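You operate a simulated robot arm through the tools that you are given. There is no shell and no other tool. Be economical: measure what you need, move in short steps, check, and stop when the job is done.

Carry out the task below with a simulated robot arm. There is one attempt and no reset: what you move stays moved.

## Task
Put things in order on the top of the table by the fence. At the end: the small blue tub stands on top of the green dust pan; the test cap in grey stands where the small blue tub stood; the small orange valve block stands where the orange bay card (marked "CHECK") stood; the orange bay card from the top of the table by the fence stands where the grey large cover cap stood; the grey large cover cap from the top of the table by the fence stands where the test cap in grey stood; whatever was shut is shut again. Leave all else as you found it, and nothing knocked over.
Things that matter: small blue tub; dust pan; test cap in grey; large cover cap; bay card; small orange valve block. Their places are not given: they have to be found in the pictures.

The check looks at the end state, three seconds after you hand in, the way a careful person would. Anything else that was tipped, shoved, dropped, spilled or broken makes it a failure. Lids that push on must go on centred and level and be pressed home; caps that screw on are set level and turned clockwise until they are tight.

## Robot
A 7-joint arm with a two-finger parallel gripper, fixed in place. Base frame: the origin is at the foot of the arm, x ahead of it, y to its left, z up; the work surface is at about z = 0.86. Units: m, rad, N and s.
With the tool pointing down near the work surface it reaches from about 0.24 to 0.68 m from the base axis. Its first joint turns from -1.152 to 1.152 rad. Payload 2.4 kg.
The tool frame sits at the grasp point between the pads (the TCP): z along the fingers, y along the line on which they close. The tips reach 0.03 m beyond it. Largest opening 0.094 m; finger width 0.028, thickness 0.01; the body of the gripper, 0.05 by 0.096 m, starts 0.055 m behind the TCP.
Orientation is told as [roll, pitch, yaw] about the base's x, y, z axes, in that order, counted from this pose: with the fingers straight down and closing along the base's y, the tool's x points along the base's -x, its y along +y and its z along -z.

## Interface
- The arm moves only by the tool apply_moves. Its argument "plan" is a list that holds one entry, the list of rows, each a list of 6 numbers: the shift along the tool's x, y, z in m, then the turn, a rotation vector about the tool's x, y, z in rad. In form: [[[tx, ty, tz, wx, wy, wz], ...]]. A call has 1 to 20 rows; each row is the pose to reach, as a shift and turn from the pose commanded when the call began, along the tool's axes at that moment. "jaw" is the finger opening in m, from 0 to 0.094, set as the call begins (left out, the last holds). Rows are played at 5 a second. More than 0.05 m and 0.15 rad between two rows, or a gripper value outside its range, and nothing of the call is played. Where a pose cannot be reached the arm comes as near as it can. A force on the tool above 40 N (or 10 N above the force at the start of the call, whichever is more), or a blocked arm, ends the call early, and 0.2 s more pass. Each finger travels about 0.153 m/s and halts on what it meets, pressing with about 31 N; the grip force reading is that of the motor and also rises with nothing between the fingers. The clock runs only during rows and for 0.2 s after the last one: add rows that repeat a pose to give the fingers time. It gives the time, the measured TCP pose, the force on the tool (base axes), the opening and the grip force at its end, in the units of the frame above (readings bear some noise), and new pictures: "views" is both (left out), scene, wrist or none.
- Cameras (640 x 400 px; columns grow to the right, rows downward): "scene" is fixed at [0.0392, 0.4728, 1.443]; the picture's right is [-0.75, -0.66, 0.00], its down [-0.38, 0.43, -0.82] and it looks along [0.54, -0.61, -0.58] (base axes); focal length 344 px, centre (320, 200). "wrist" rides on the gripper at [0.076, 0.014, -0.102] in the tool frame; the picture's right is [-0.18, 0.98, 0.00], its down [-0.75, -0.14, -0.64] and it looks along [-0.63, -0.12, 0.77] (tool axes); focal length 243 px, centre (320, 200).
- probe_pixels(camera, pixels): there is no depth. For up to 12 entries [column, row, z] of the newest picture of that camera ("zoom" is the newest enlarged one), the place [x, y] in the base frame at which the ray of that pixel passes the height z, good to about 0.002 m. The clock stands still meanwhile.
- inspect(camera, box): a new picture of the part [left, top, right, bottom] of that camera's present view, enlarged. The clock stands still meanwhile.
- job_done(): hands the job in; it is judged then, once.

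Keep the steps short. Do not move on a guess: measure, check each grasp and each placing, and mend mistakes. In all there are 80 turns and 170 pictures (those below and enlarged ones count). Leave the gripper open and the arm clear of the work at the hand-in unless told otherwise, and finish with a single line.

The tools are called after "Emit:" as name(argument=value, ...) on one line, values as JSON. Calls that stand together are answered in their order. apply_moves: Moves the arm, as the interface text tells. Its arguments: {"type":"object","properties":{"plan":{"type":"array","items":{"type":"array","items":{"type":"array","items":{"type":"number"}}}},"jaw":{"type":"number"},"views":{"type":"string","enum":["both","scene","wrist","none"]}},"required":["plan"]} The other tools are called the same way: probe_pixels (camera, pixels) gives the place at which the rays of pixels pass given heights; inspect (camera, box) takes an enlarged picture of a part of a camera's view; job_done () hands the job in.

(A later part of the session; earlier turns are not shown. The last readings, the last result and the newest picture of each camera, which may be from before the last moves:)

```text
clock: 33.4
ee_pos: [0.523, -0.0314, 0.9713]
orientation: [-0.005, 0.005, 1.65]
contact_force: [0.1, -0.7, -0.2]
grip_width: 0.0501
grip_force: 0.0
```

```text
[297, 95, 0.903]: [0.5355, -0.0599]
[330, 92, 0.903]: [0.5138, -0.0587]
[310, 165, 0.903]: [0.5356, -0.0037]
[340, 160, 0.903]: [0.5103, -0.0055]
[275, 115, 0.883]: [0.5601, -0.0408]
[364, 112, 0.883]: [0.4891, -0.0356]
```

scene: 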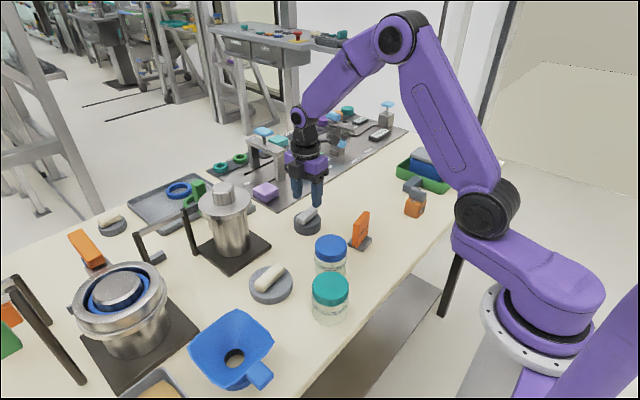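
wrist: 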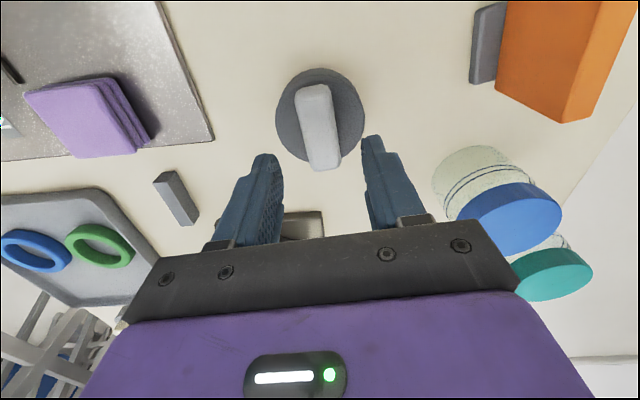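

The bar's centre is (0.524,-0.032), right under the TCP. I descend to z≈0.918, close, and lift 1 cm to check.

Emit:
apply_moves(plan=[[[0, 0, 0.02, 0, 0, 0], [0, 0, 0.04, 0, 0, 0], [0, 0, 0.053, 0, 0, 0], [0, 0, 0.053, 0, 0, 0]]], views="none")

Emit:
apply_moves(plan=[[[0, 0, 0, 0, 0, 0], [0, 0, 0, 0, 0, 0], [0, 0, -0.005, 0, 0, 0], [0, 0, -0.01, 0, 0, 0], [0, 0, -0.01, 0, 0, 0]]], jaw=0.01, views="wrist")

Emit:
inspect(camera="scene", box=[271, 180, 343, 240])

```text
clock: 34.4
ee_pos: [0.5255, -0.0315, 0.9202]
orientation: [-0.005, 0.005, 1.65]
contact_force: [-3.7, -0.3, 16.3]
grip_width: 0.0511
grip_force: 1.0
```

```text
clock: 35.5
ee_pos: [0.5255, -0.0318, 0.9285]
orientation: [-0.004, 0.006, 1.65]
contact_force: [0.1, 0.4, -1.0]
grip_width: 0.0255
grip_force: 31.3
```

wrist: 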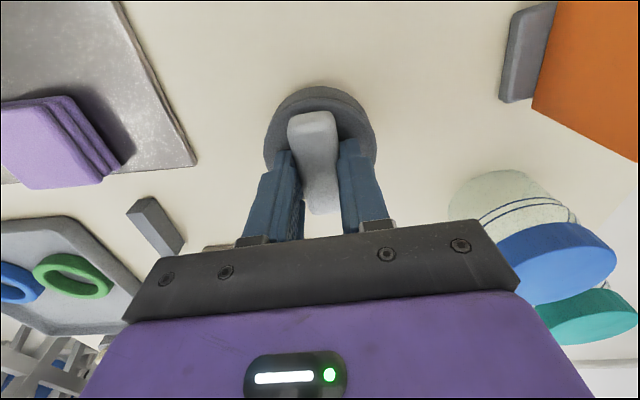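

```text
6.67 times, centred on (307, 210) of scene
```

zoom: 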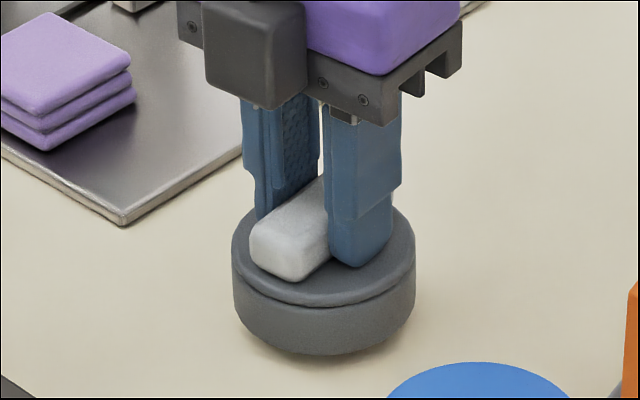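

Contact at z 0.920 means the disc top is at about 0.890. The cap is held firmly and has lifted off. I carry it to the tub's old place (0.485,-0.212).

Emit:
apply_moves(plan=[[[0, 0, -0.03, 0, 0, 0], [0.035, 0.011, -0.04, 0, 0, 0], [0.07, 0.022, -0.04, 0, 0, 0], [0.105, 0.033, -0.04, 0, 0, 0], [0.14, 0.044, -0.04, 0, 0, 0], [0.1762, 0.0546, -0.04, 0, 0, 0], [0.1762, 0.0546, -0.04, 0, 0, 0], [0.1762, 0.0546, -0.02, 0, 0, 0], [0.1762, 0.0546, -0.005, 0, 0, 0], [0.1762, 0.0546, 0.0, 0, 0, 0], [0.1762, 0.0546, 0.004, 0, 0, 0], [0.1762, 0.0546, 0.007, 0, 0, 0], [0.1762, 0.0546, 0.009, 0, 0, 0], [0.1762, 0.0546, 0.009, 0, 0, 0]]], views="scene")

Emit:
inspect(camera="scene", box=[328, 165, 400, 225])

```text
clock: 38.5
ee_pos: [0.4856, -0.2107, 0.9209]
orientation: [-0.003, 0.004, 1.649]
contact_force: [1.0, 0.8, -1.4]
grip_width: 0.025
grip_force: 31.3
```

scene: 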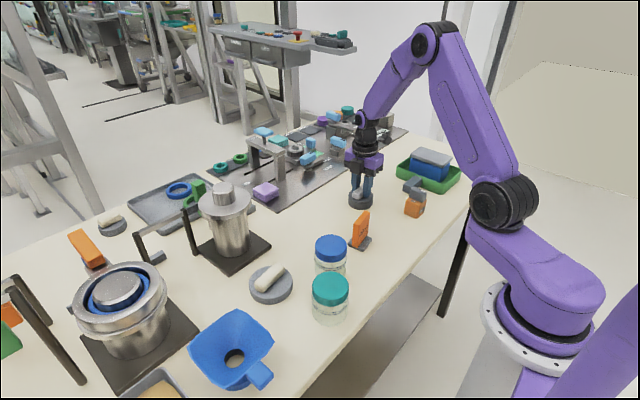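

```text
6.67 times, centred on (364, 195) of scene
```

zoom: 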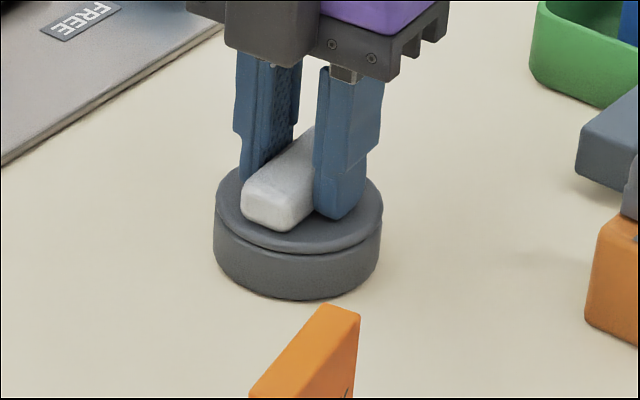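

It is just about on the table. I lower 2 mm more until contact, release, and rise.

Emit:
apply_moves(plan=[[[0, 0, 0.001, 0, 0, 0], [0, 0, 0.002, 0, 0, 0], [0, 0, 0.002, 0, 0, 0]]], views="none")

Emit:
apply_moves(plan=[[[0, 0, 0, 0, 0, 0], [0, 0, 0, 0, 0, 0], [0, 0, -0.02, 0, 0, 0], [0, 0, -0.05, 0, 0, 0], [0, 0, -0.09, 0, 0, 0], [0, 0, -0.13, 0, 0, 0], [0, 0, -0.13, 0, 0, 0]]], jaw=0.05)

```text
clock: 39.4
ee_pos: [0.4857, -0.2107, 0.9199]
orientation: [-0.003, 0.007, 1.647]
contact_force: [-1.7, 0.6, 15.3]
grip_width: 0.0251
grip_force: 30.8
```

```text
clock: 41.0
ee_pos: [0.4835, -0.211, 1.0505]
orientation: [-0.005, 0.005, 1.65]
contact_force: [0.6, -0.2, -0.2]
grip_width: 0.05
grip_force: 0.0
```

scene: 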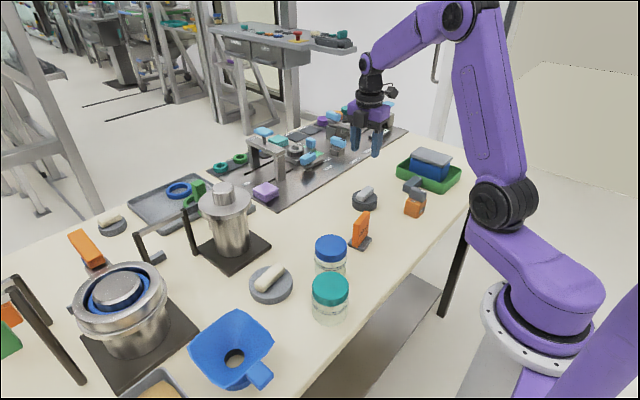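
wrist: 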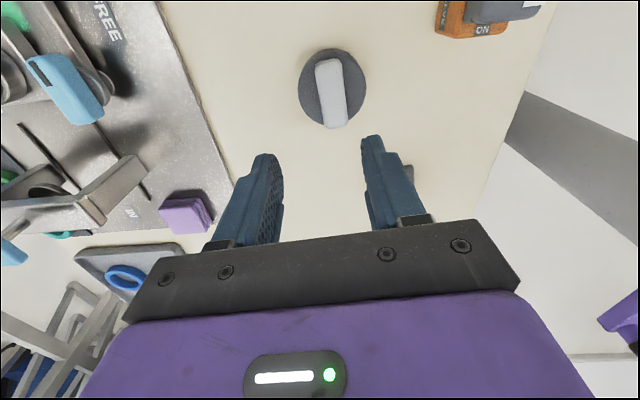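

The test cap stands at the tub's old place. Next, the large cover cap near (0.44,0.17): I travel above it for a look.

Emit:
apply_moves(plan=[[[-0.03, 0.001, -0.03, 0, 0, 0], [-0.07, 0.002, -0.03, 0, 0, 0], [-0.11, 0.003, -0.03, 0, 0, 0], [-0.15, 0.004, -0.03, 0, 0, 0], [-0.19, 0.006, -0.03, 0, 0, 0], [-0.23, 0.007, -0.03, 0, 0, 0], [-0.27, 0.009, -0.03, 0, 0, 0], [-0.31, 0.01, -0.03, 0, 0, 0], [-0.35, 0.012, -0.03, 0, 0, 0], [-0.3832, 0.0128, -0.03, 0, 0, 0], [-0.3832, 0.0128, -0.03, 0, 0, 0]]])

Emit:
inspect(camera="wrist", box=[240, 0, 432, 120])

Emit:
inspect(camera="scene", box=[223, 250, 319, 310])

```text
clock: 43.4
ee_pos: [0.4418, 0.17, 1.077]
orientation: [-0.001, 0.006, 1.649]
contact_force: [-0.2, -0.2, -0.3]
grip_width: 0.0503
grip_force: 0.1
```

scene: 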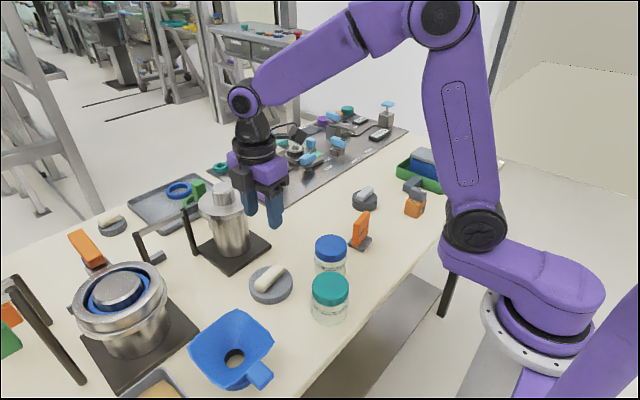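
wrist: 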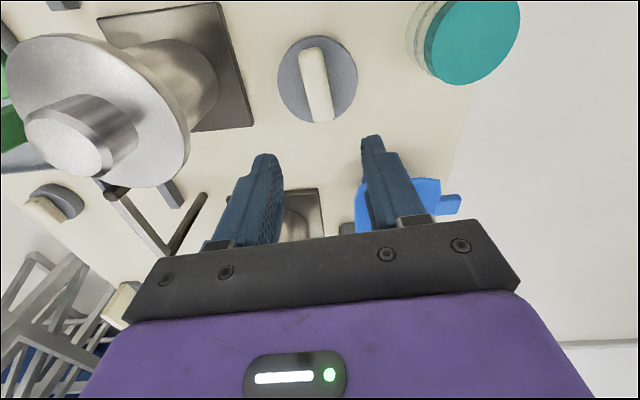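

```text
3.33 times, centred on (336, 60) of wrist
```

zoom: 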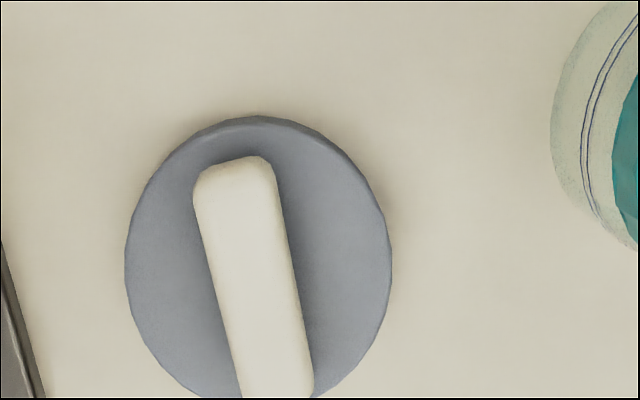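

```text
6.67 times, centred on (271, 280) of scene
```

zoom: 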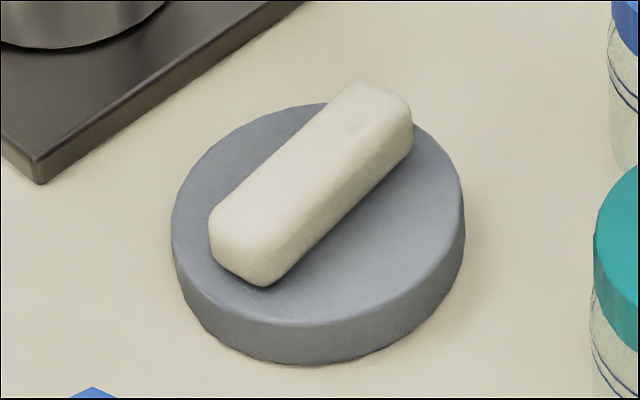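

Emit:
probe_pixels(camera="zoom", pixels=[[318, 213, 0.88], [318, 213, 0.885], [310, 172, 0.9], [310, 172, 0.895], [225, 235, 0.9], [385, 100, 0.9], [318, 230, 0.87]])

Emit:
probe_pixels(camera="wrist", pixels=[[317, 85, 0.9], [311, 50, 0.9], [323, 119, 0.9], [278, 85, 0.88], [357, 75, 0.88], [317, 36, 0.88], [322, 123, 0.87], [190, 130, 0.97], [190, 130, 1.0], [254, 125, 0.862]])

```text
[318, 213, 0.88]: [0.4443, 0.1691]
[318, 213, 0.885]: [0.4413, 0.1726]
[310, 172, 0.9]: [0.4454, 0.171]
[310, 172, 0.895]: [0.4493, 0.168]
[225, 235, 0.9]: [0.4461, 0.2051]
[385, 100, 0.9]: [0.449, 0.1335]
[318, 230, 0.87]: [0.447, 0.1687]
```

```text
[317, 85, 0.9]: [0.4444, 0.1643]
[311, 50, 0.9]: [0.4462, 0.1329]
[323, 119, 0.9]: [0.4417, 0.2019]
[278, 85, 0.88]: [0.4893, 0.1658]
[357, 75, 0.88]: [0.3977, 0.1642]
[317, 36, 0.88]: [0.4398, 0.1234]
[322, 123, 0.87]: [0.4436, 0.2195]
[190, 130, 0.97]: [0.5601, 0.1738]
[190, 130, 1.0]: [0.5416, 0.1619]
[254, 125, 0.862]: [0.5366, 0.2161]
```

The large cap's centre is (0.444,0.169), its bar is aligned with the current yaw, and the canister lid edge (x≥0.54) clears the gripper. I descend gently to about 0.914.

Emit:
apply_moves(plan=[[[0.0012, -0.0022, 0.04, 0, 0, 0], [0.0012, -0.0022, 0.08, 0, 0, 0], [0.0012, -0.0022, 0.12, 0, 0, 0], [0.0012, -0.0022, 0.14, 0, 0, 0], [0.0012, -0.0022, 0.15, 0, 0, 0], [0.0012, -0.0022, 0.155, 0, 0, 0], [0.0012, -0.0022, 0.158, 0, 0, 0], [0.0012, -0.0022, 0.161, 0, 0, 0], [0.0012, -0.0022, 0.163, 0, 0, 0], [0.0012, -0.0022, 0.163, 0, 0, 0]]], views="wrist")

Emit:
inspect(camera="scene", box=[223, 220, 319, 310])

```text
clock: 45.5
ee_pos: [0.4441, 0.169, 0.9147]
orientation: [-0.004, 0.005, 1.65]
contact_force: [0.2, 0.2, 0.7]
grip_width: 0.0499
grip_force: 0.0
```

wrist: 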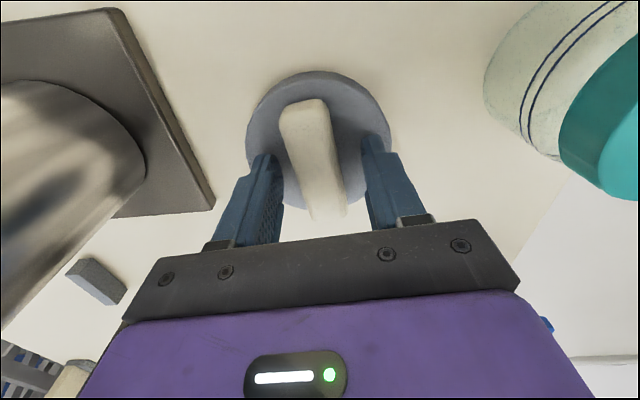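

```text
4.44 times, centred on (271, 265) of scene
```

zoom: 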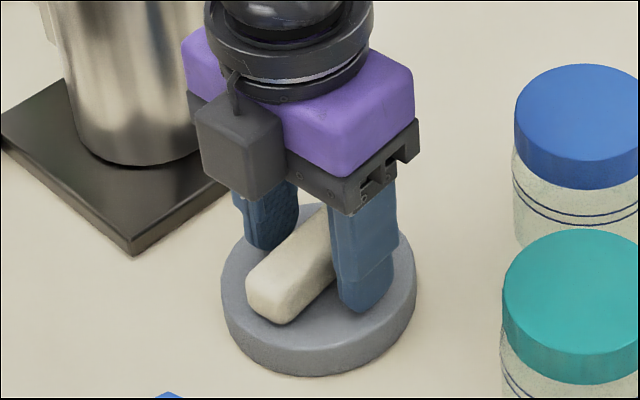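

Still free of contact, and the fingers straddle the bar. I go down a further 2 mm, close, and lift 1 cm.

Emit:
apply_moves(plan=[[[0, 0, 0.002, 0, 0, 0], [0, 0, 0.003, 0, 0, 0], [0, 0, 0.003, 0, 0, 0]]], views="none")

Emit:
apply_moves(plan=[[[0, 0, 0, 0, 0, 0], [0, 0, 0, 0, 0, 0], [0, 0, -0.005, 0, 0, 0], [0, 0, -0.01, 0, 0, 0], [0, 0, -0.01, 0, 0, 0]]], jaw=0.01, views="none")

Emit:
inspect(camera="scene", box=[223, 220, 319, 310])

```text
clock: 46.4
ee_pos: [0.4448, 0.1696, 0.912]
orientation: [-0.006, 0.004, 1.65]
contact_force: [-0.8, -0.1, 17.7]
grip_width: 0.0507
grip_force: 0.8
```

```text
clock: 47.5
ee_pos: [0.4425, 0.1691, 0.9215]
orientation: [-0.002, 0.005, 1.65]
contact_force: [-0.1, -0.1, -1.1]
grip_width: 0.0251
grip_force: 31.1
```

```text
4.44 times, centred on (271, 265) of scene
```

zoom: 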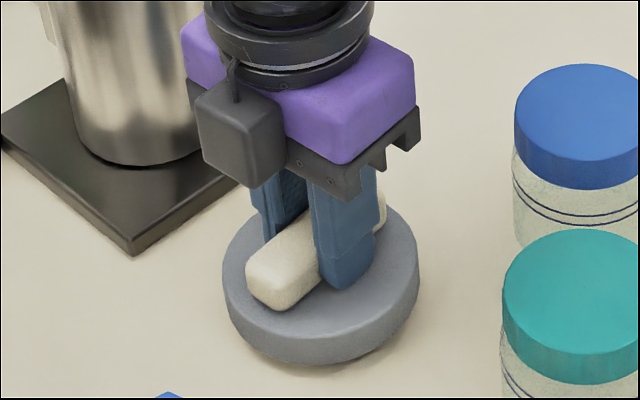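

The cap is held. I lift it well above the jars, swing past the canister, and lower it at the test cap's old place (0.5245,-0.032).

Emit:
apply_moves(plan=[[[0, 0, -0.04, 0, 0, 0], [0, 0, -0.08, 0, 0, 0], [0, 0, -0.11, 0, 0, 0], [0.03, -0.0026, -0.11, 0, 0, 0], [0.06, -0.0052, -0.11, 0, 0, 0], [0.09, -0.0078, -0.11, 0, 0, 0], [0.1212, -0.0104, -0.11, 0, 0, 0], [0.15, -0.0284, -0.11, 0, 0, 0], [0.178, -0.0464, -0.11, 0, 0, 0], [0.2067, -0.0644, -0.11, 0, 0, 0], [0.2067, -0.0644, -0.11, 0, 0, 0], [0.2067, -0.0644, -0.08, 0, 0, 0], [0.2067, -0.0644, -0.05, 0, 0, 0], [0.2067, -0.0644, -0.03, 0, 0, 0], [0.2067, -0.0644, -0.03, 0, 0, 0]]])

```text
clock: 50.8
ee_pos: [0.5243, -0.031, 0.9524]
orientation: [-0.003, 0.006, 1.649]
contact_force: [0.5, -0.4, -1.1]
grip_width: 0.0253
grip_force: 31.0
```

scene: 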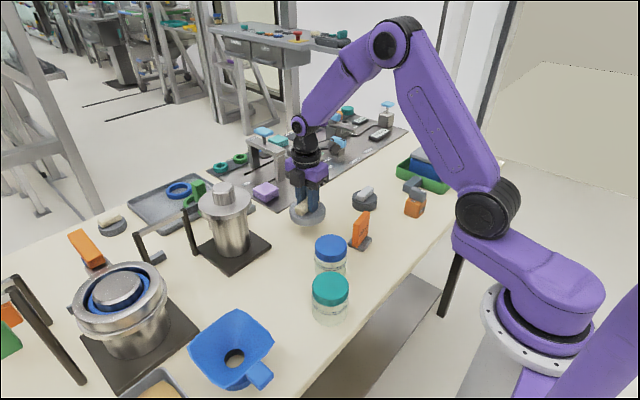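
wrist: 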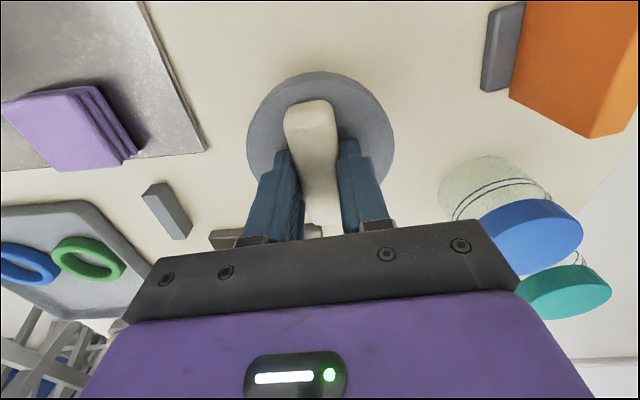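

I check the clearance between the cap's footprint and the panel corner.

Emit:
probe_pixels(camera="wrist", pixels=[[206, 150, 0.866], [140, 3, 0.866], [190, 235, 0.87], [172, 185, 0.88]])

```text
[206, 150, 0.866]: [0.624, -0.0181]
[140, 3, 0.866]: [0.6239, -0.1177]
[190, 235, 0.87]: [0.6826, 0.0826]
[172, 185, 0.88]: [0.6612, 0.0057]
```

The panel starts at x=0.624, so there is clearance. I lower the cap to the table.

Emit:
apply_moves(plan=[[[0, -0.0005, 0.015, 0, 0, 0], [0, -0.0005, 0.028, 0, 0, 0], [0, -0.0005, 0.035, 0, 0, 0], [0, -0.0005, 0.038, 0, 0, 0], [0, -0.0005, 0.04, 0, 0, 0], [0, -0.0005, 0.041, 0, 0, 0], [0, -0.0005, 0.041, 0, 0, 0]]], views="none")

Emit:
inspect(camera="scene", box=[271, 180, 343, 240])

```text
clock: 52.4
ee_pos: [0.5251, -0.0318, 0.9113]
orientation: [-0.003, 0.005, 1.65]
contact_force: [-5.6, 0.3, 17.7]
grip_width: 0.0252
grip_force: 30.9
```

```text
6.67 times, centred on (307, 210) of scene
```

zoom: 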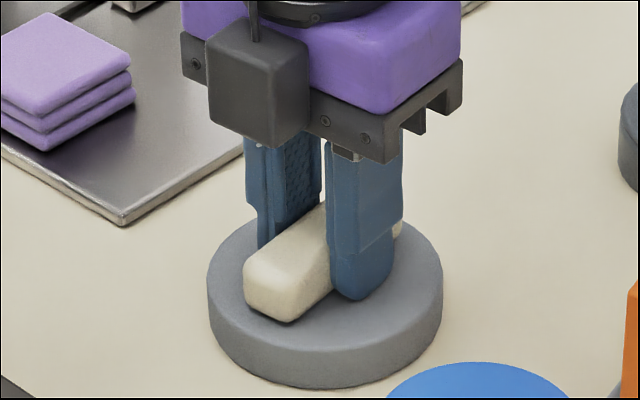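

It is set down flat. I release, rise, and move above the bay card for a look.

Emit:
apply_moves(plan=[[[0, 0, 0, 0, 0, 0], [0, 0, 0, 0, 0, 0], [0, 0, -0.03, 0, 0, 0], [0, 0, -0.07, 0, 0, 0], [0, 0, -0.11, 0, 0, 0], [0, 0.0, -0.15, 0, 0, 0], [0.001, 0.03, -0.17, 0, 0, 0], [0.003, 0.07, -0.17, 0, 0, 0], [0.005, 0.11, -0.17, 0, 0, 0], [0.007, 0.141, -0.17, 0, 0, 0], [0.007, 0.141, -0.17, 0, 0, 0]]], jaw=0.05)

Emit:
inspect(camera="wrist", box=[240, 20, 400, 120])

Emit:
inspect(camera="scene", box=[332, 205, 388, 255])

```text
clock: 54.8
ee_pos: [0.3824, -0.0492, 1.0805]
orientation: [-0.003, 0.004, 1.65]
contact_force: [0.2, 0.3, -0.6]
grip_width: 0.0501
grip_force: 0.0
```

scene: 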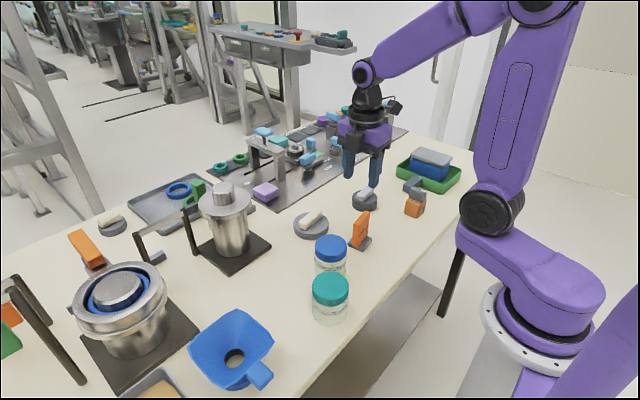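
wrist: 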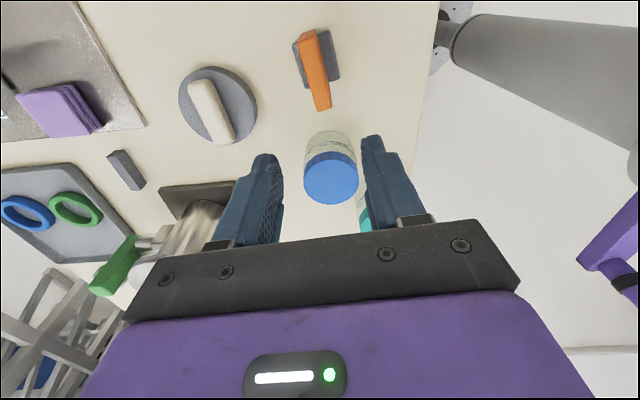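

```text
4.00 times, centred on (320, 70) of wrist
```

zoom: 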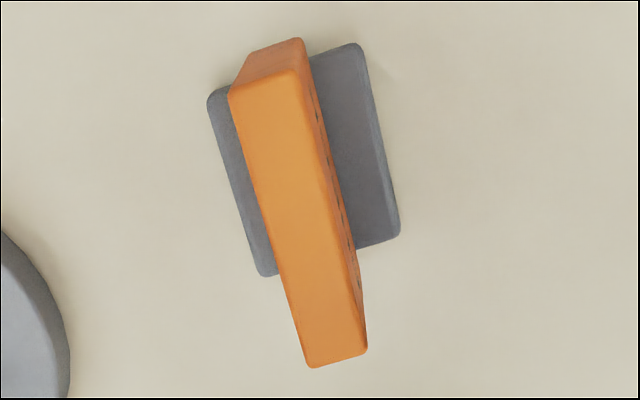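

```text
8.00 times, centred on (360, 230) of scene
```

zoom: 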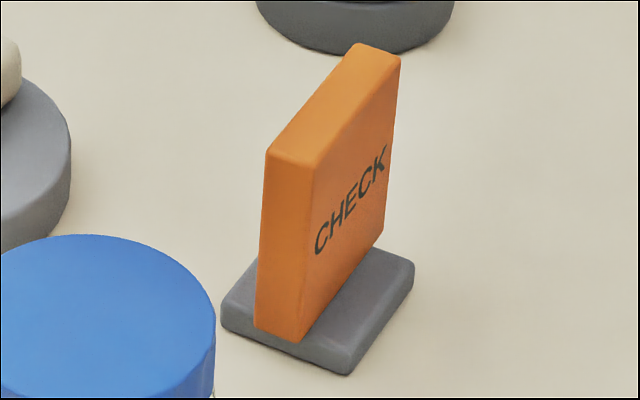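

Emit:
probe_pixels(camera="zoom", pixels=[[290, 155, 0.93], [380, 50, 0.93], [290, 155, 0.94], [380, 50, 0.94], [222, 322, 0.862], [347, 373, 0.862], [413, 282, 0.862]])

Emit:
probe_pixels(camera="wrist", pixels=[[306, 39, 0.93], [324, 109, 0.93], [306, 39, 0.94], [324, 109, 0.94], [293, 44, 0.868], [330, 31, 0.868], [339.5, 79, 0.868], [306, 89, 0.868], [298, 43, 0.935], [314, 38, 0.935]])

```text
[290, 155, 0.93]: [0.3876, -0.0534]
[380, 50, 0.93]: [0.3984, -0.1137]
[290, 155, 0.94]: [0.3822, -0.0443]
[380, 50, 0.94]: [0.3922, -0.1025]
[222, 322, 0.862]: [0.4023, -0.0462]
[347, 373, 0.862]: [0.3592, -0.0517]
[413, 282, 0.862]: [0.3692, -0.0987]
```

```text
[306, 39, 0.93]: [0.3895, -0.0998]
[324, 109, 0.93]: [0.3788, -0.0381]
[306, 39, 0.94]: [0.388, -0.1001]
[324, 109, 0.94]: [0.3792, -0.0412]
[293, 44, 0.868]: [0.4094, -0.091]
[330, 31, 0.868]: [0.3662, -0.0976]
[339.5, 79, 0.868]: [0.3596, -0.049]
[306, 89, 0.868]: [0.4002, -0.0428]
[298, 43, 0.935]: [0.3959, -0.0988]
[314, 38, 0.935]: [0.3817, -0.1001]
```

Card: centre (0.384,-0.071), top z≈0.941, about 0.014 thick, and turned about 0.16 rad. I align to yaw 1.73 and descend to z≈0.918.

Emit:
apply_moves(plan=[[[0.0218, 0, 0, 0, 0, -0.08], [0.0218, 0, 0.04, 0, 0, -0.08], [0.0218, 0, 0.08, 0, 0, -0.08], [0.0218, 0, 0.11, 0, 0, -0.08], [0.0218, 0, 0.11, 0, 0, -0.08]]], jaw=0.05)

```text
clock: 56.0
ee_pos: [0.3859, -0.0722, 0.97]
orientation: [-0.004, 0.005, 1.729]
contact_force: [-0.3, -0.3, 0.7]
grip_width: 0.0501
grip_force: 0.0
```

scene: 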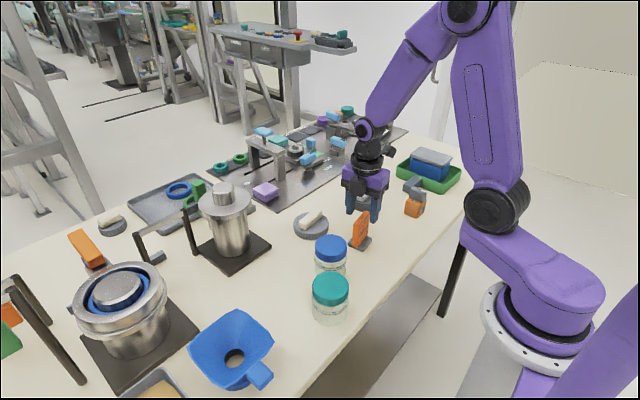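
wrist: 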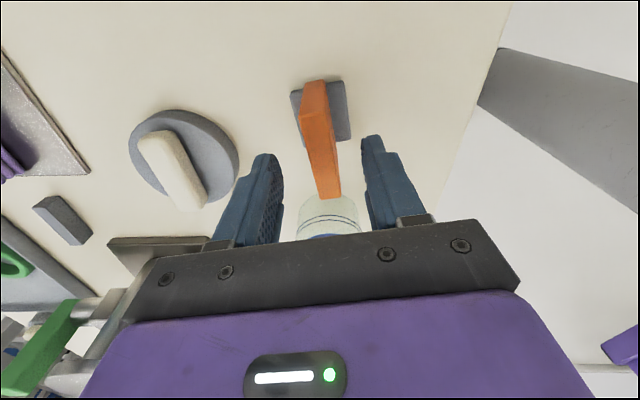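

Emit:
probe_pixels(camera="wrist", pixels=[[314, 84, 0.941], [330, 195, 0.941]])

Emit:
apply_moves(plan=[[[0, 0, 0.02, 0, 0, 0], [0, 0, 0.035, 0, 0, 0], [0, 0, 0.05, 0, 0, 0], [0, 0, 0.05, 0, 0, 0]]], views="wrist")

Emit:
inspect(camera="scene", box=[320, 190, 400, 255])

```text
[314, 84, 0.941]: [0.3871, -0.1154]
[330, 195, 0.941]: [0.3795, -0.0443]
```

```text
clock: 57.0
ee_pos: [0.3871, -0.0728, 0.9209]
orientation: [-0.003, 0.003, 1.73]
contact_force: [-0.3, -0.1, 0.0]
grip_width: 0.05
grip_force: 0.0
```

wrist: 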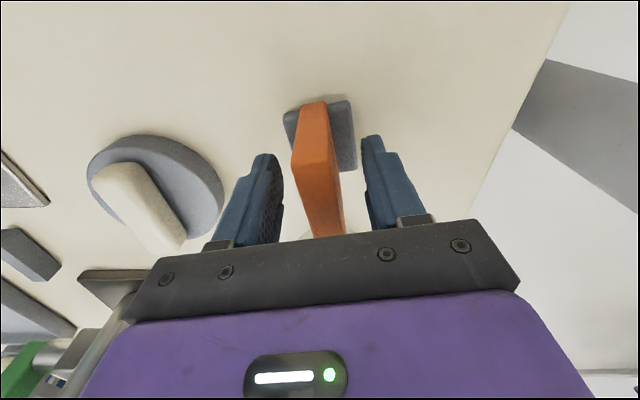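

```text
6.15 times, centred on (360, 222) of scene
```

zoom: 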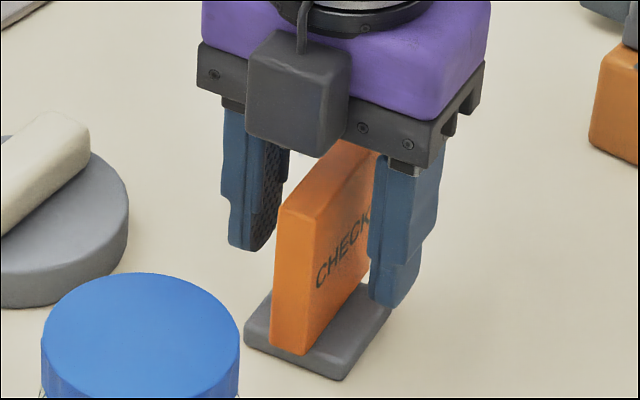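

I shift 2.5 mm to centre on the card, then close and lift slightly.

Emit:
apply_moves(plan=[[[0, 0.0025, 0.004, 0, 0, 0], [0, 0.0025, 0.004, 0, 0, 0]]], views="none")

Emit:
apply_moves(plan=[[[0, 0, 0, 0, 0, 0], [0, 0, 0, 0, 0, 0], [0, 0, -0.005, 0, 0, 0], [0, 0, -0.01, 0, 0, 0], [0, 0, -0.01, 0, 0, 0]]], jaw=0.004, views="none")

Emit:
inspect(camera="scene", box=[320, 190, 400, 255])

```text
clock: 57.5
ee_pos: [0.3842, -0.0725, 0.9173]
orientation: [-0.002, 0.005, 1.729]
contact_force: [0.2, -0.7, -0.8]
grip_width: 0.05
grip_force: 0.0
```

```text
clock: 58.8
ee_pos: [0.3834, -0.0717, 0.9264]
orientation: [-0.002, 0.006, 1.73]
contact_force: [0.3, 0.3, -0.6]
grip_width: 0.0199
grip_force: 31.4
```

```text
6.15 times, centred on (360, 222) of scene
```

zoom: 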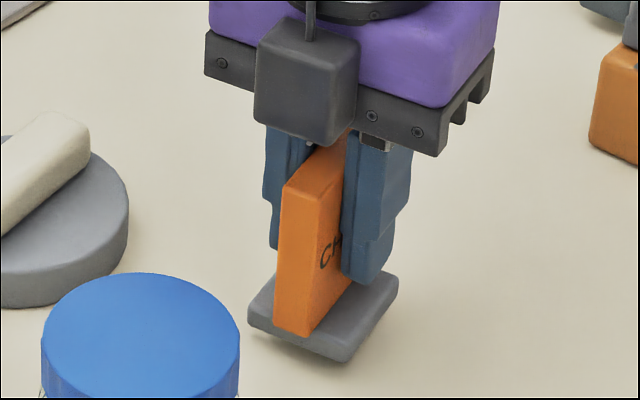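

The card is held and upright. I lift it over the jars and carry it to the large cap's old place (0.444,0.169), stopping about 3 cm above.

Emit:
apply_moves(plan=[[[0, 0, -0.03, 0, 0, 0], [0, 0, -0.06, 0, 0, 0], [0, 0, -0.1, 0, 0, 0], [-0.032, -0.014, -0.1, 0, 0, 0], [-0.064, -0.028, -0.1, 0, 0, 0], [-0.096, -0.042, -0.1, 0, 0, 0], [-0.128, -0.056, -0.1, 0, 0, 0], [-0.16, -0.07, -0.1, 0, 0, 0], [-0.192, -0.084, -0.1, 0, 0, 0], [-0.2265, -0.097, -0.1, 0, 0, 0], [-0.2265, -0.097, -0.1, 0, 0, 0], [-0.2265, -0.097, -0.07, 0, 0, 0], [-0.2265, -0.097, -0.04, 0, 0, 0], [-0.2265, -0.097, -0.02, 0, 0, 0], [-0.2265, -0.097, -0.02, 0, 0, 0]]])

```text
clock: 62.0
ee_pos: [0.4445, 0.1673, 0.9464]
orientation: [-0.005, 0.005, 1.73]
contact_force: [-0.5, -0.2, -0.5]
grip_width: 0.0196
grip_force: 30.8
```

scene: 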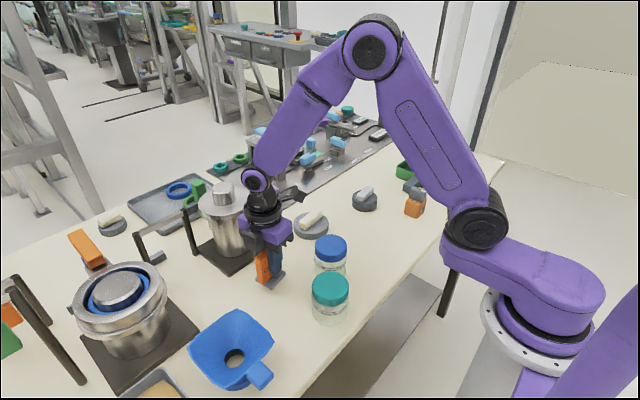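
wrist: 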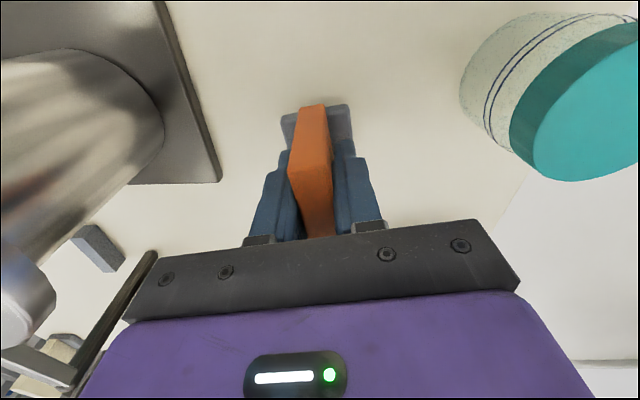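

I'm above the spot and it is clear. I lower in small steps until contact.

Emit:
apply_moves(plan=[[[0, 0, 0.012, 0, 0, 0], [0, 0, 0.022, 0, 0, 0], [0, 0, 0.026, 0, 0, 0], [0, 0, 0.028, 0, 0, 0], [0, 0, 0.029, 0, 0, 0], [0, 0, 0.03, 0, 0, 0], [0, 0, 0.03, 0, 0, 0]]], views="none")

Emit:
inspect(camera="scene", box=[223, 220, 319, 310])

```text
clock: 63.5
ee_pos: [0.4438, 0.1665, 0.9162]
orientation: [-0.003, 0.006, 1.73]
contact_force: [-2.9, 0.0, 6.7]
grip_width: 0.0197
grip_force: 30.3
```

```text
4.44 times, centred on (271, 265) of scene
```

zoom: 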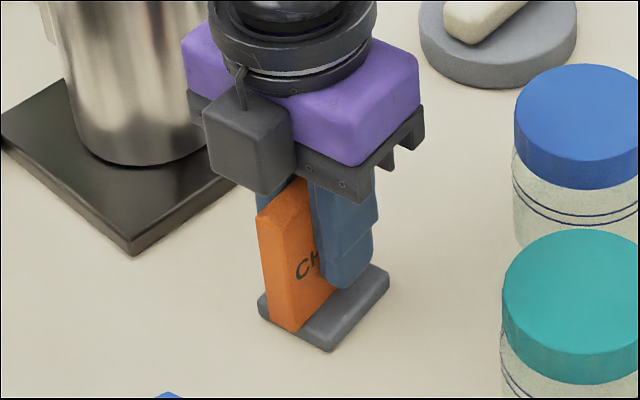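

It stands on the table. I release and rise straight up.

Emit:
apply_moves(plan=[[[0, 0, 0, 0, 0, 0], [0, 0, 0, 0, 0, 0], [0, 0, -0.02, 0, 0, 0], [0, 0, -0.05, 0, 0, 0], [0, 0, -0.09, 0, 0, 0], [0, 0, -0.13, 0, 0, 0], [0, 0, -0.17, 0, 0, 0], [0, 0, -0.17, 0, 0, 0]]], jaw=0.05)

Emit:
inspect(camera="scene", box=[223, 220, 319, 310])

```text
clock: 65.3
ee_pos: [0.4427, 0.1662, 1.0878]
orientation: [-0.001, 0.004, 1.73]
contact_force: [0.0, -0.2, 0.1]
grip_width: 0.0502
grip_force: 0.0
```

scene: 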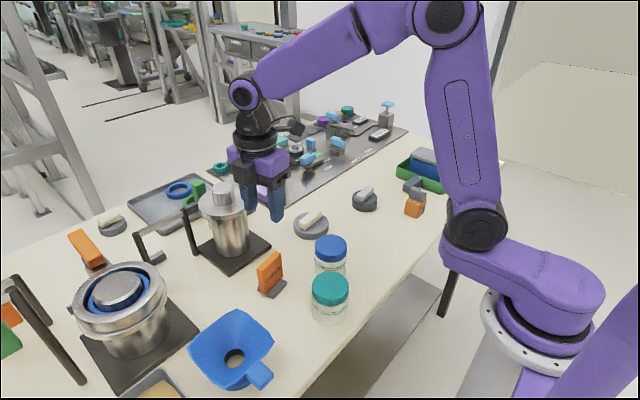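
wrist: 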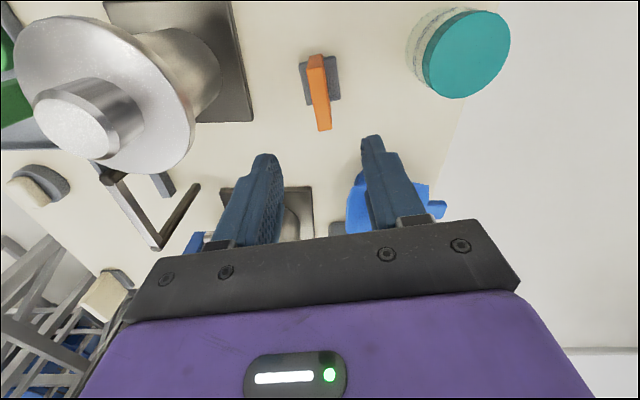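

```text
4.44 times, centred on (271, 265) of scene
```

zoom: 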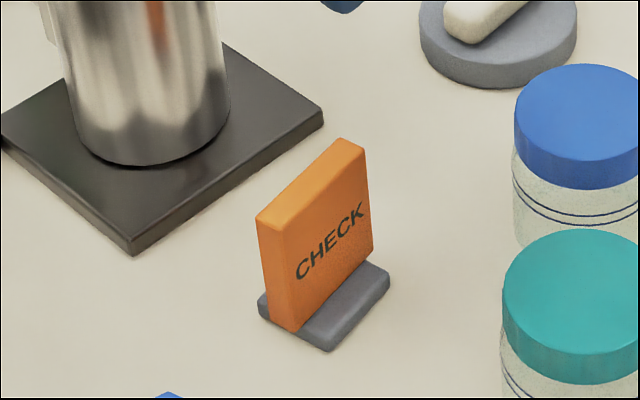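

The card stands well. Last item is the valve block near (0.345,-0.275). I travel above it at height, turning back to yaw 0.

Emit:
apply_moves(plan=[[[0.032, 0.0124, 0, 0, 0, 0.1331], [0.064, 0.0247, 0, 0, 0, 0.2662], [0.096, 0.0371, 0, 0, 0, 0.3992], [0.1279, 0.0494, 0, 0, 0, 0.5323], [0.1599, 0.0618, 0, 0, 0, 0.6654], [0.1919, 0.0742, 0, 0, 0, 0.7985], [0.2239, 0.0865, 0, 0, 0, 0.9315], [0.2559, 0.0989, 0, 0, 0, 1.0646], [0.2879, 0.1113, 0, 0, 0, 1.1977], [0.3198, 0.1236, 0, 0, 0, 1.3308], [0.3518, 0.136, 0, 0, 0, 1.4638], [0.3838, 0.1483, 0, 0, 0, 1.5969], [0.4158, 0.1607, 0, 0, 0, 1.73], [0.4158, 0.1607, 0, 0, 0, 1.73]]], jaw=0.07)

Emit:
inspect(camera="wrist", box=[240, 20, 400, 120])

Emit:
inspect(camera="scene", box=[382, 170, 446, 225])

```text
clock: 68.3
ee_pos: [0.3504, -0.2693, 1.0872]
orientation: [-0.003, -0.003, -0.004]
contact_force: [-0.3, 0.6, -0.5]
grip_width: 0.0699
grip_force: 0.0
```

scene: 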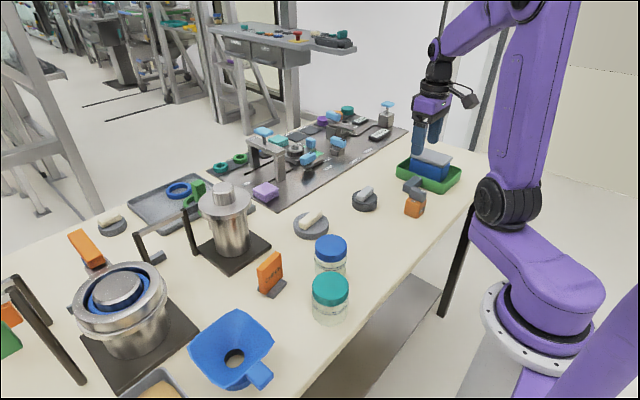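
wrist: 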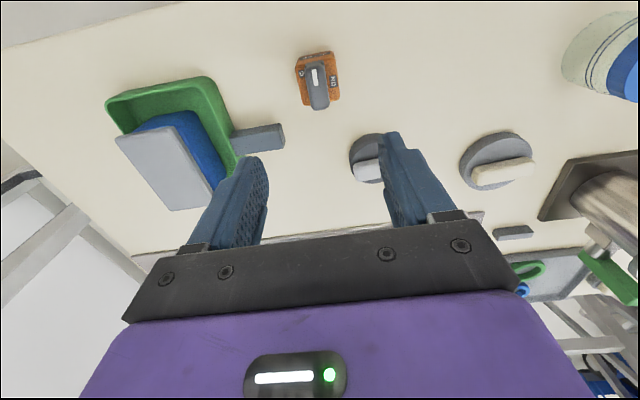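

```text
4.00 times, centred on (320, 70) of wrist
```

zoom: 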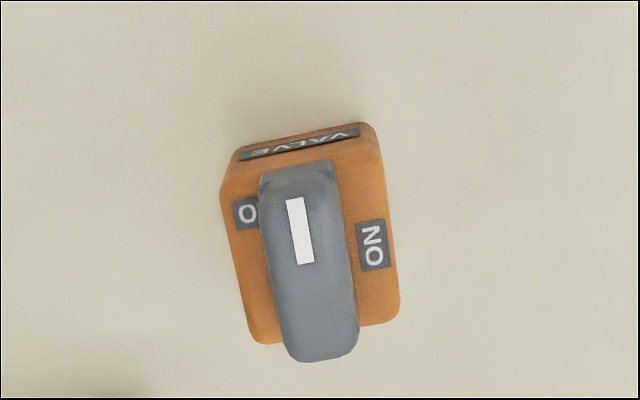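

```text
7.27 times, centred on (414, 198) of scene
```

zoom: 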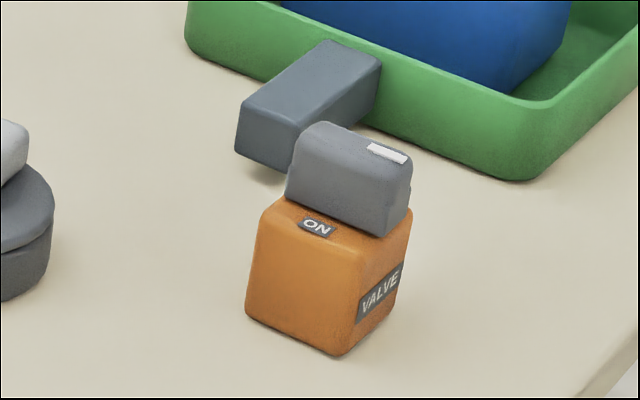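

Emit:
probe_pixels(camera="zoom", pixels=[[247, 315, 0.86], [337, 355, 0.86], [395, 295, 0.86], [250, 215, 0.895], [355, 265, 0.895], [250, 215, 0.905], [355, 265, 0.905], [413, 210, 0.905], [345, 122, 0.925]])

Emit:
probe_pixels(camera="wrist", pixels=[[296, 66, 0.9], [334, 60, 0.9], [340, 97, 0.9], [304, 105, 0.9], [299, 56, 0.86], [331, 51, 0.86], [319.5, 107, 0.925], [313, 63, 0.925]])

```text
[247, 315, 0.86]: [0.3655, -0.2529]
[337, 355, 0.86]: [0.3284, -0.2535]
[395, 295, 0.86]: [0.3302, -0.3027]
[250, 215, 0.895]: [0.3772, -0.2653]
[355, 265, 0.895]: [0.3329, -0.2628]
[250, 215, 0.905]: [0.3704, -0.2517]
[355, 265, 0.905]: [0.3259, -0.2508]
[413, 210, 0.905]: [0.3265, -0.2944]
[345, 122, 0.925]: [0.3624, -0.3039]
```

```text
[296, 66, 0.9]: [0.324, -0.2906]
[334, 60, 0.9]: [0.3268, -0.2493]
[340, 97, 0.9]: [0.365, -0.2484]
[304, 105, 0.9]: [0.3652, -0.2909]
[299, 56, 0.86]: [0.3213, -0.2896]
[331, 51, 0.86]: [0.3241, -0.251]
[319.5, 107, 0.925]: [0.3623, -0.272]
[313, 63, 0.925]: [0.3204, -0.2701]
```

Block: centre (0.346,-0.272), 0.042 wide, top z≈0.903, with a narrower knob above. I descend with fingers closing along y, gripping the block body below the knob.

Emit:
apply_moves(plan=[[[0.0045, -0.0027, 0.04, 0, 0, 0], [0.0045, -0.0027, 0.08, 0, 0, 0], [0.0045, -0.0027, 0.11, 0, 0, 0], [0.0045, -0.0027, 0.14, 0, 0, 0], [0.0045, -0.0027, 0.165, 0, 0, 0], [0.0045, -0.0027, 0.18, 0, 0, 0], [0.0045, -0.0027, 0.189, 0, 0, 0], [0.0045, -0.0027, 0.189, 0, 0, 0]]], views="wrist")

Emit:
inspect(camera="scene", box=[370, 160, 458, 230])

```text
clock: 70.2
ee_pos: [0.3465, -0.2712, 0.9]
orientation: [-0.006, -0.003, -0.001]
contact_force: [0.3, -0.5, -0.1]
grip_width: 0.07
grip_force: 0.1
```

wrist: 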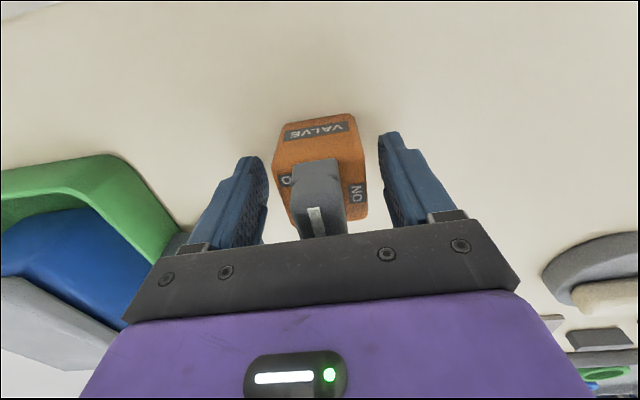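

```text
5.71 times, centred on (414, 195) of scene
```

zoom: 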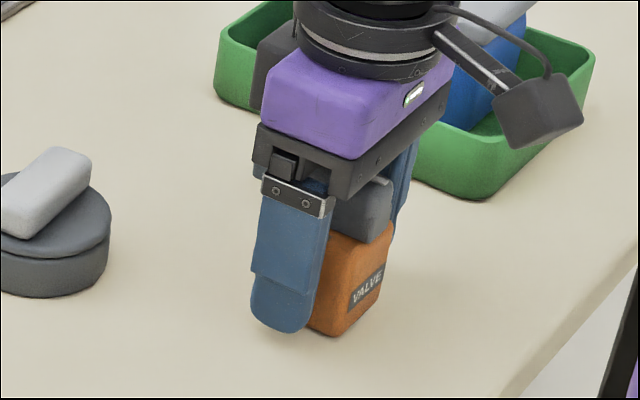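

The fingers are on either side of the block. I close and lift 1 cm.

Emit:
apply_moves(plan=[[[0, 0, 0, 0, 0, 0], [0, 0, 0, 0, 0, 0], [0, 0, 0, 0, 0, 0], [0, 0, -0.005, 0, 0, 0], [0, 0, -0.01, 0, 0, 0], [0, 0, -0.01, 0, 0, 0]]], jaw=0.03, views="wrist")

Emit:
inspect(camera="scene", box=[370, 160, 458, 230])

```text
clock: 71.5
ee_pos: [0.3464, -0.2721, 0.9093]
orientation: [-0.006, -0.004, 0.0]
contact_force: [-0.4, -0.4, -2.6]
grip_width: 0.0478
grip_force: 30.6
```

wrist: 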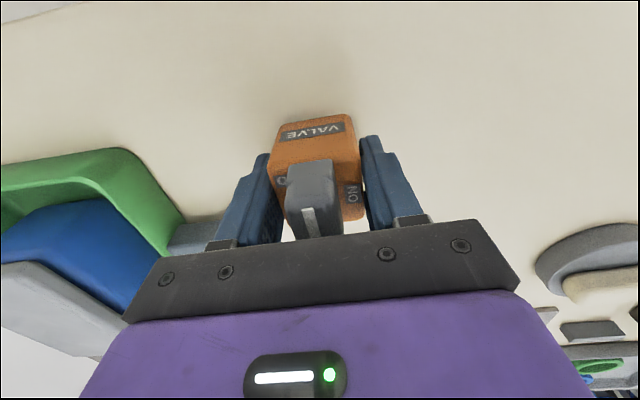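

```text
5.71 times, centred on (414, 195) of scene
```

zoom: 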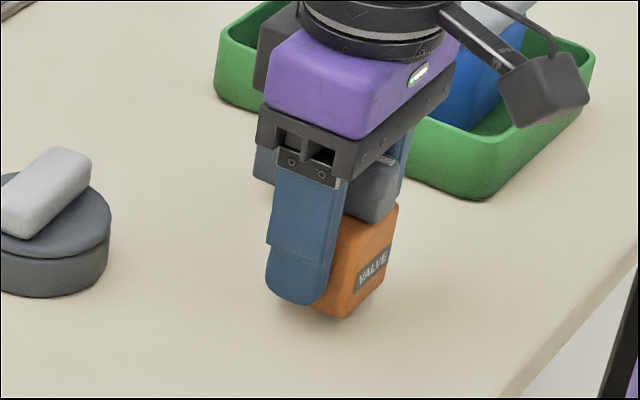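

The block is held. I check where the blue-lidded jar is relative to the destination.

Emit:
probe_pixels(camera="scene", pixels=[[331, 246, 0.945], [347, 246, 0.945], [314, 246, 0.945], [331, 236, 0.945]])

Emit:
apply_moves(plan=[[[0, 0, -0.02, 0, 0, 0], [0, 0, -0.045, 0, 0, 0], [-0.005, 0.03, -0.045, 0, 0, 0], [-0.01, 0.065, -0.045, 0, 0, 0], [-0.017, 0.1, -0.045, 0, 0, 0], [-0.025, 0.135, -0.045, 0, 0, 0], [-0.032, 0.17, -0.045, 0, 0, 0], [-0.0375, 0.2015, -0.045, 0, 0, 0], [-0.0375, 0.2015, -0.045, 0, 0, 0], [-0.0375, 0.2015, -0.025, 0, 0, 0], [-0.0375, 0.2015, -0.025, 0, 0, 0]]])

```text
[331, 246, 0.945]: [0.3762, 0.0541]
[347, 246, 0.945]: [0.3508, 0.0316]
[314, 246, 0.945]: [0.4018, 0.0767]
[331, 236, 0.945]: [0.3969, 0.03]
```

```text
clock: 74.0
ee_pos: [0.3833, -0.0703, 0.9328]
orientation: [-0.003, -0.006, -0.002]
contact_force: [0.3, 0.7, -2.5]
grip_width: 0.0481
grip_force: 30.8
```

scene: 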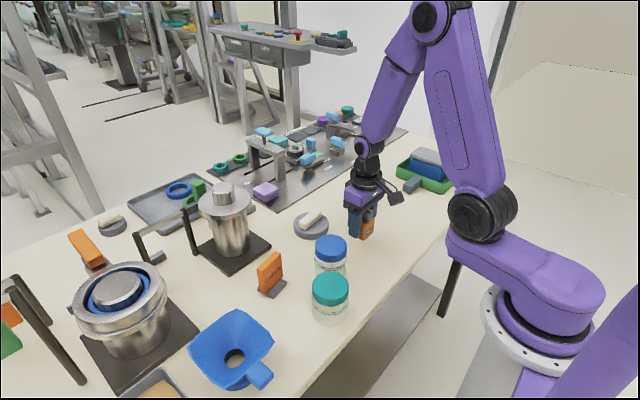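
wrist: 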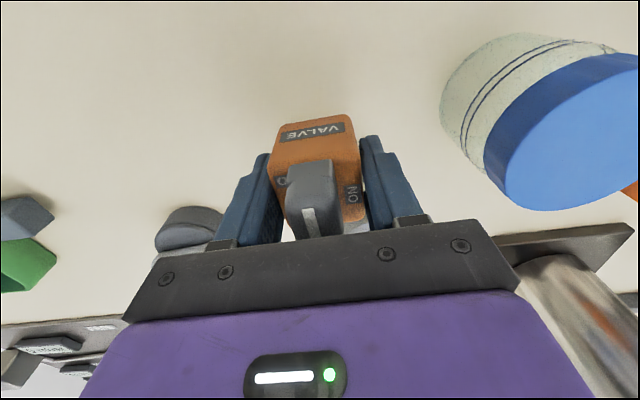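

The jar is at y≥0.02, so it is clear. I lower the block to the table in small steps.

Emit:
apply_moves(plan=[[[0, 0, 0.012, 0, 0, 0], [0, 0, 0.024, 0, 0, 0], [0, 0, 0.03, 0, 0, 0], [0, 0, 0.033, 0, 0, 0], [0, 0, 0.0345, 0, 0, 0], [0, 0, 0.0355, 0, 0, 0], [0, 0, 0.0355, 0, 0, 0]]], views="none")

Emit:
inspect(camera="scene", box=[320, 190, 408, 255])

```text
clock: 75.5
ee_pos: [0.3841, -0.0707, 0.8972]
orientation: [-0.004, -0.006, -0.001]
contact_force: [-2.0, -1.6, 25.3]
grip_width: 0.0481
grip_force: 30.6
```

```text
6.15 times, centred on (364, 222) of scene
```

zoom: 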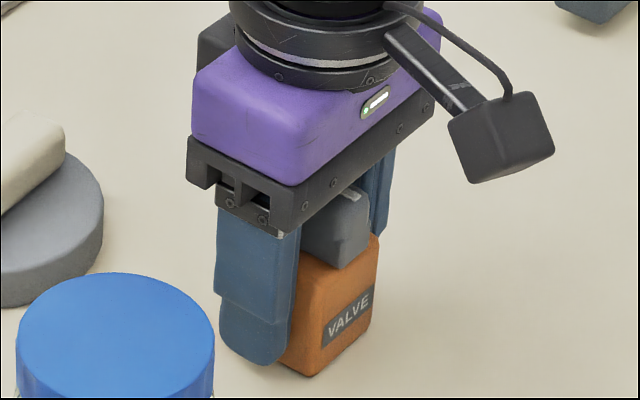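

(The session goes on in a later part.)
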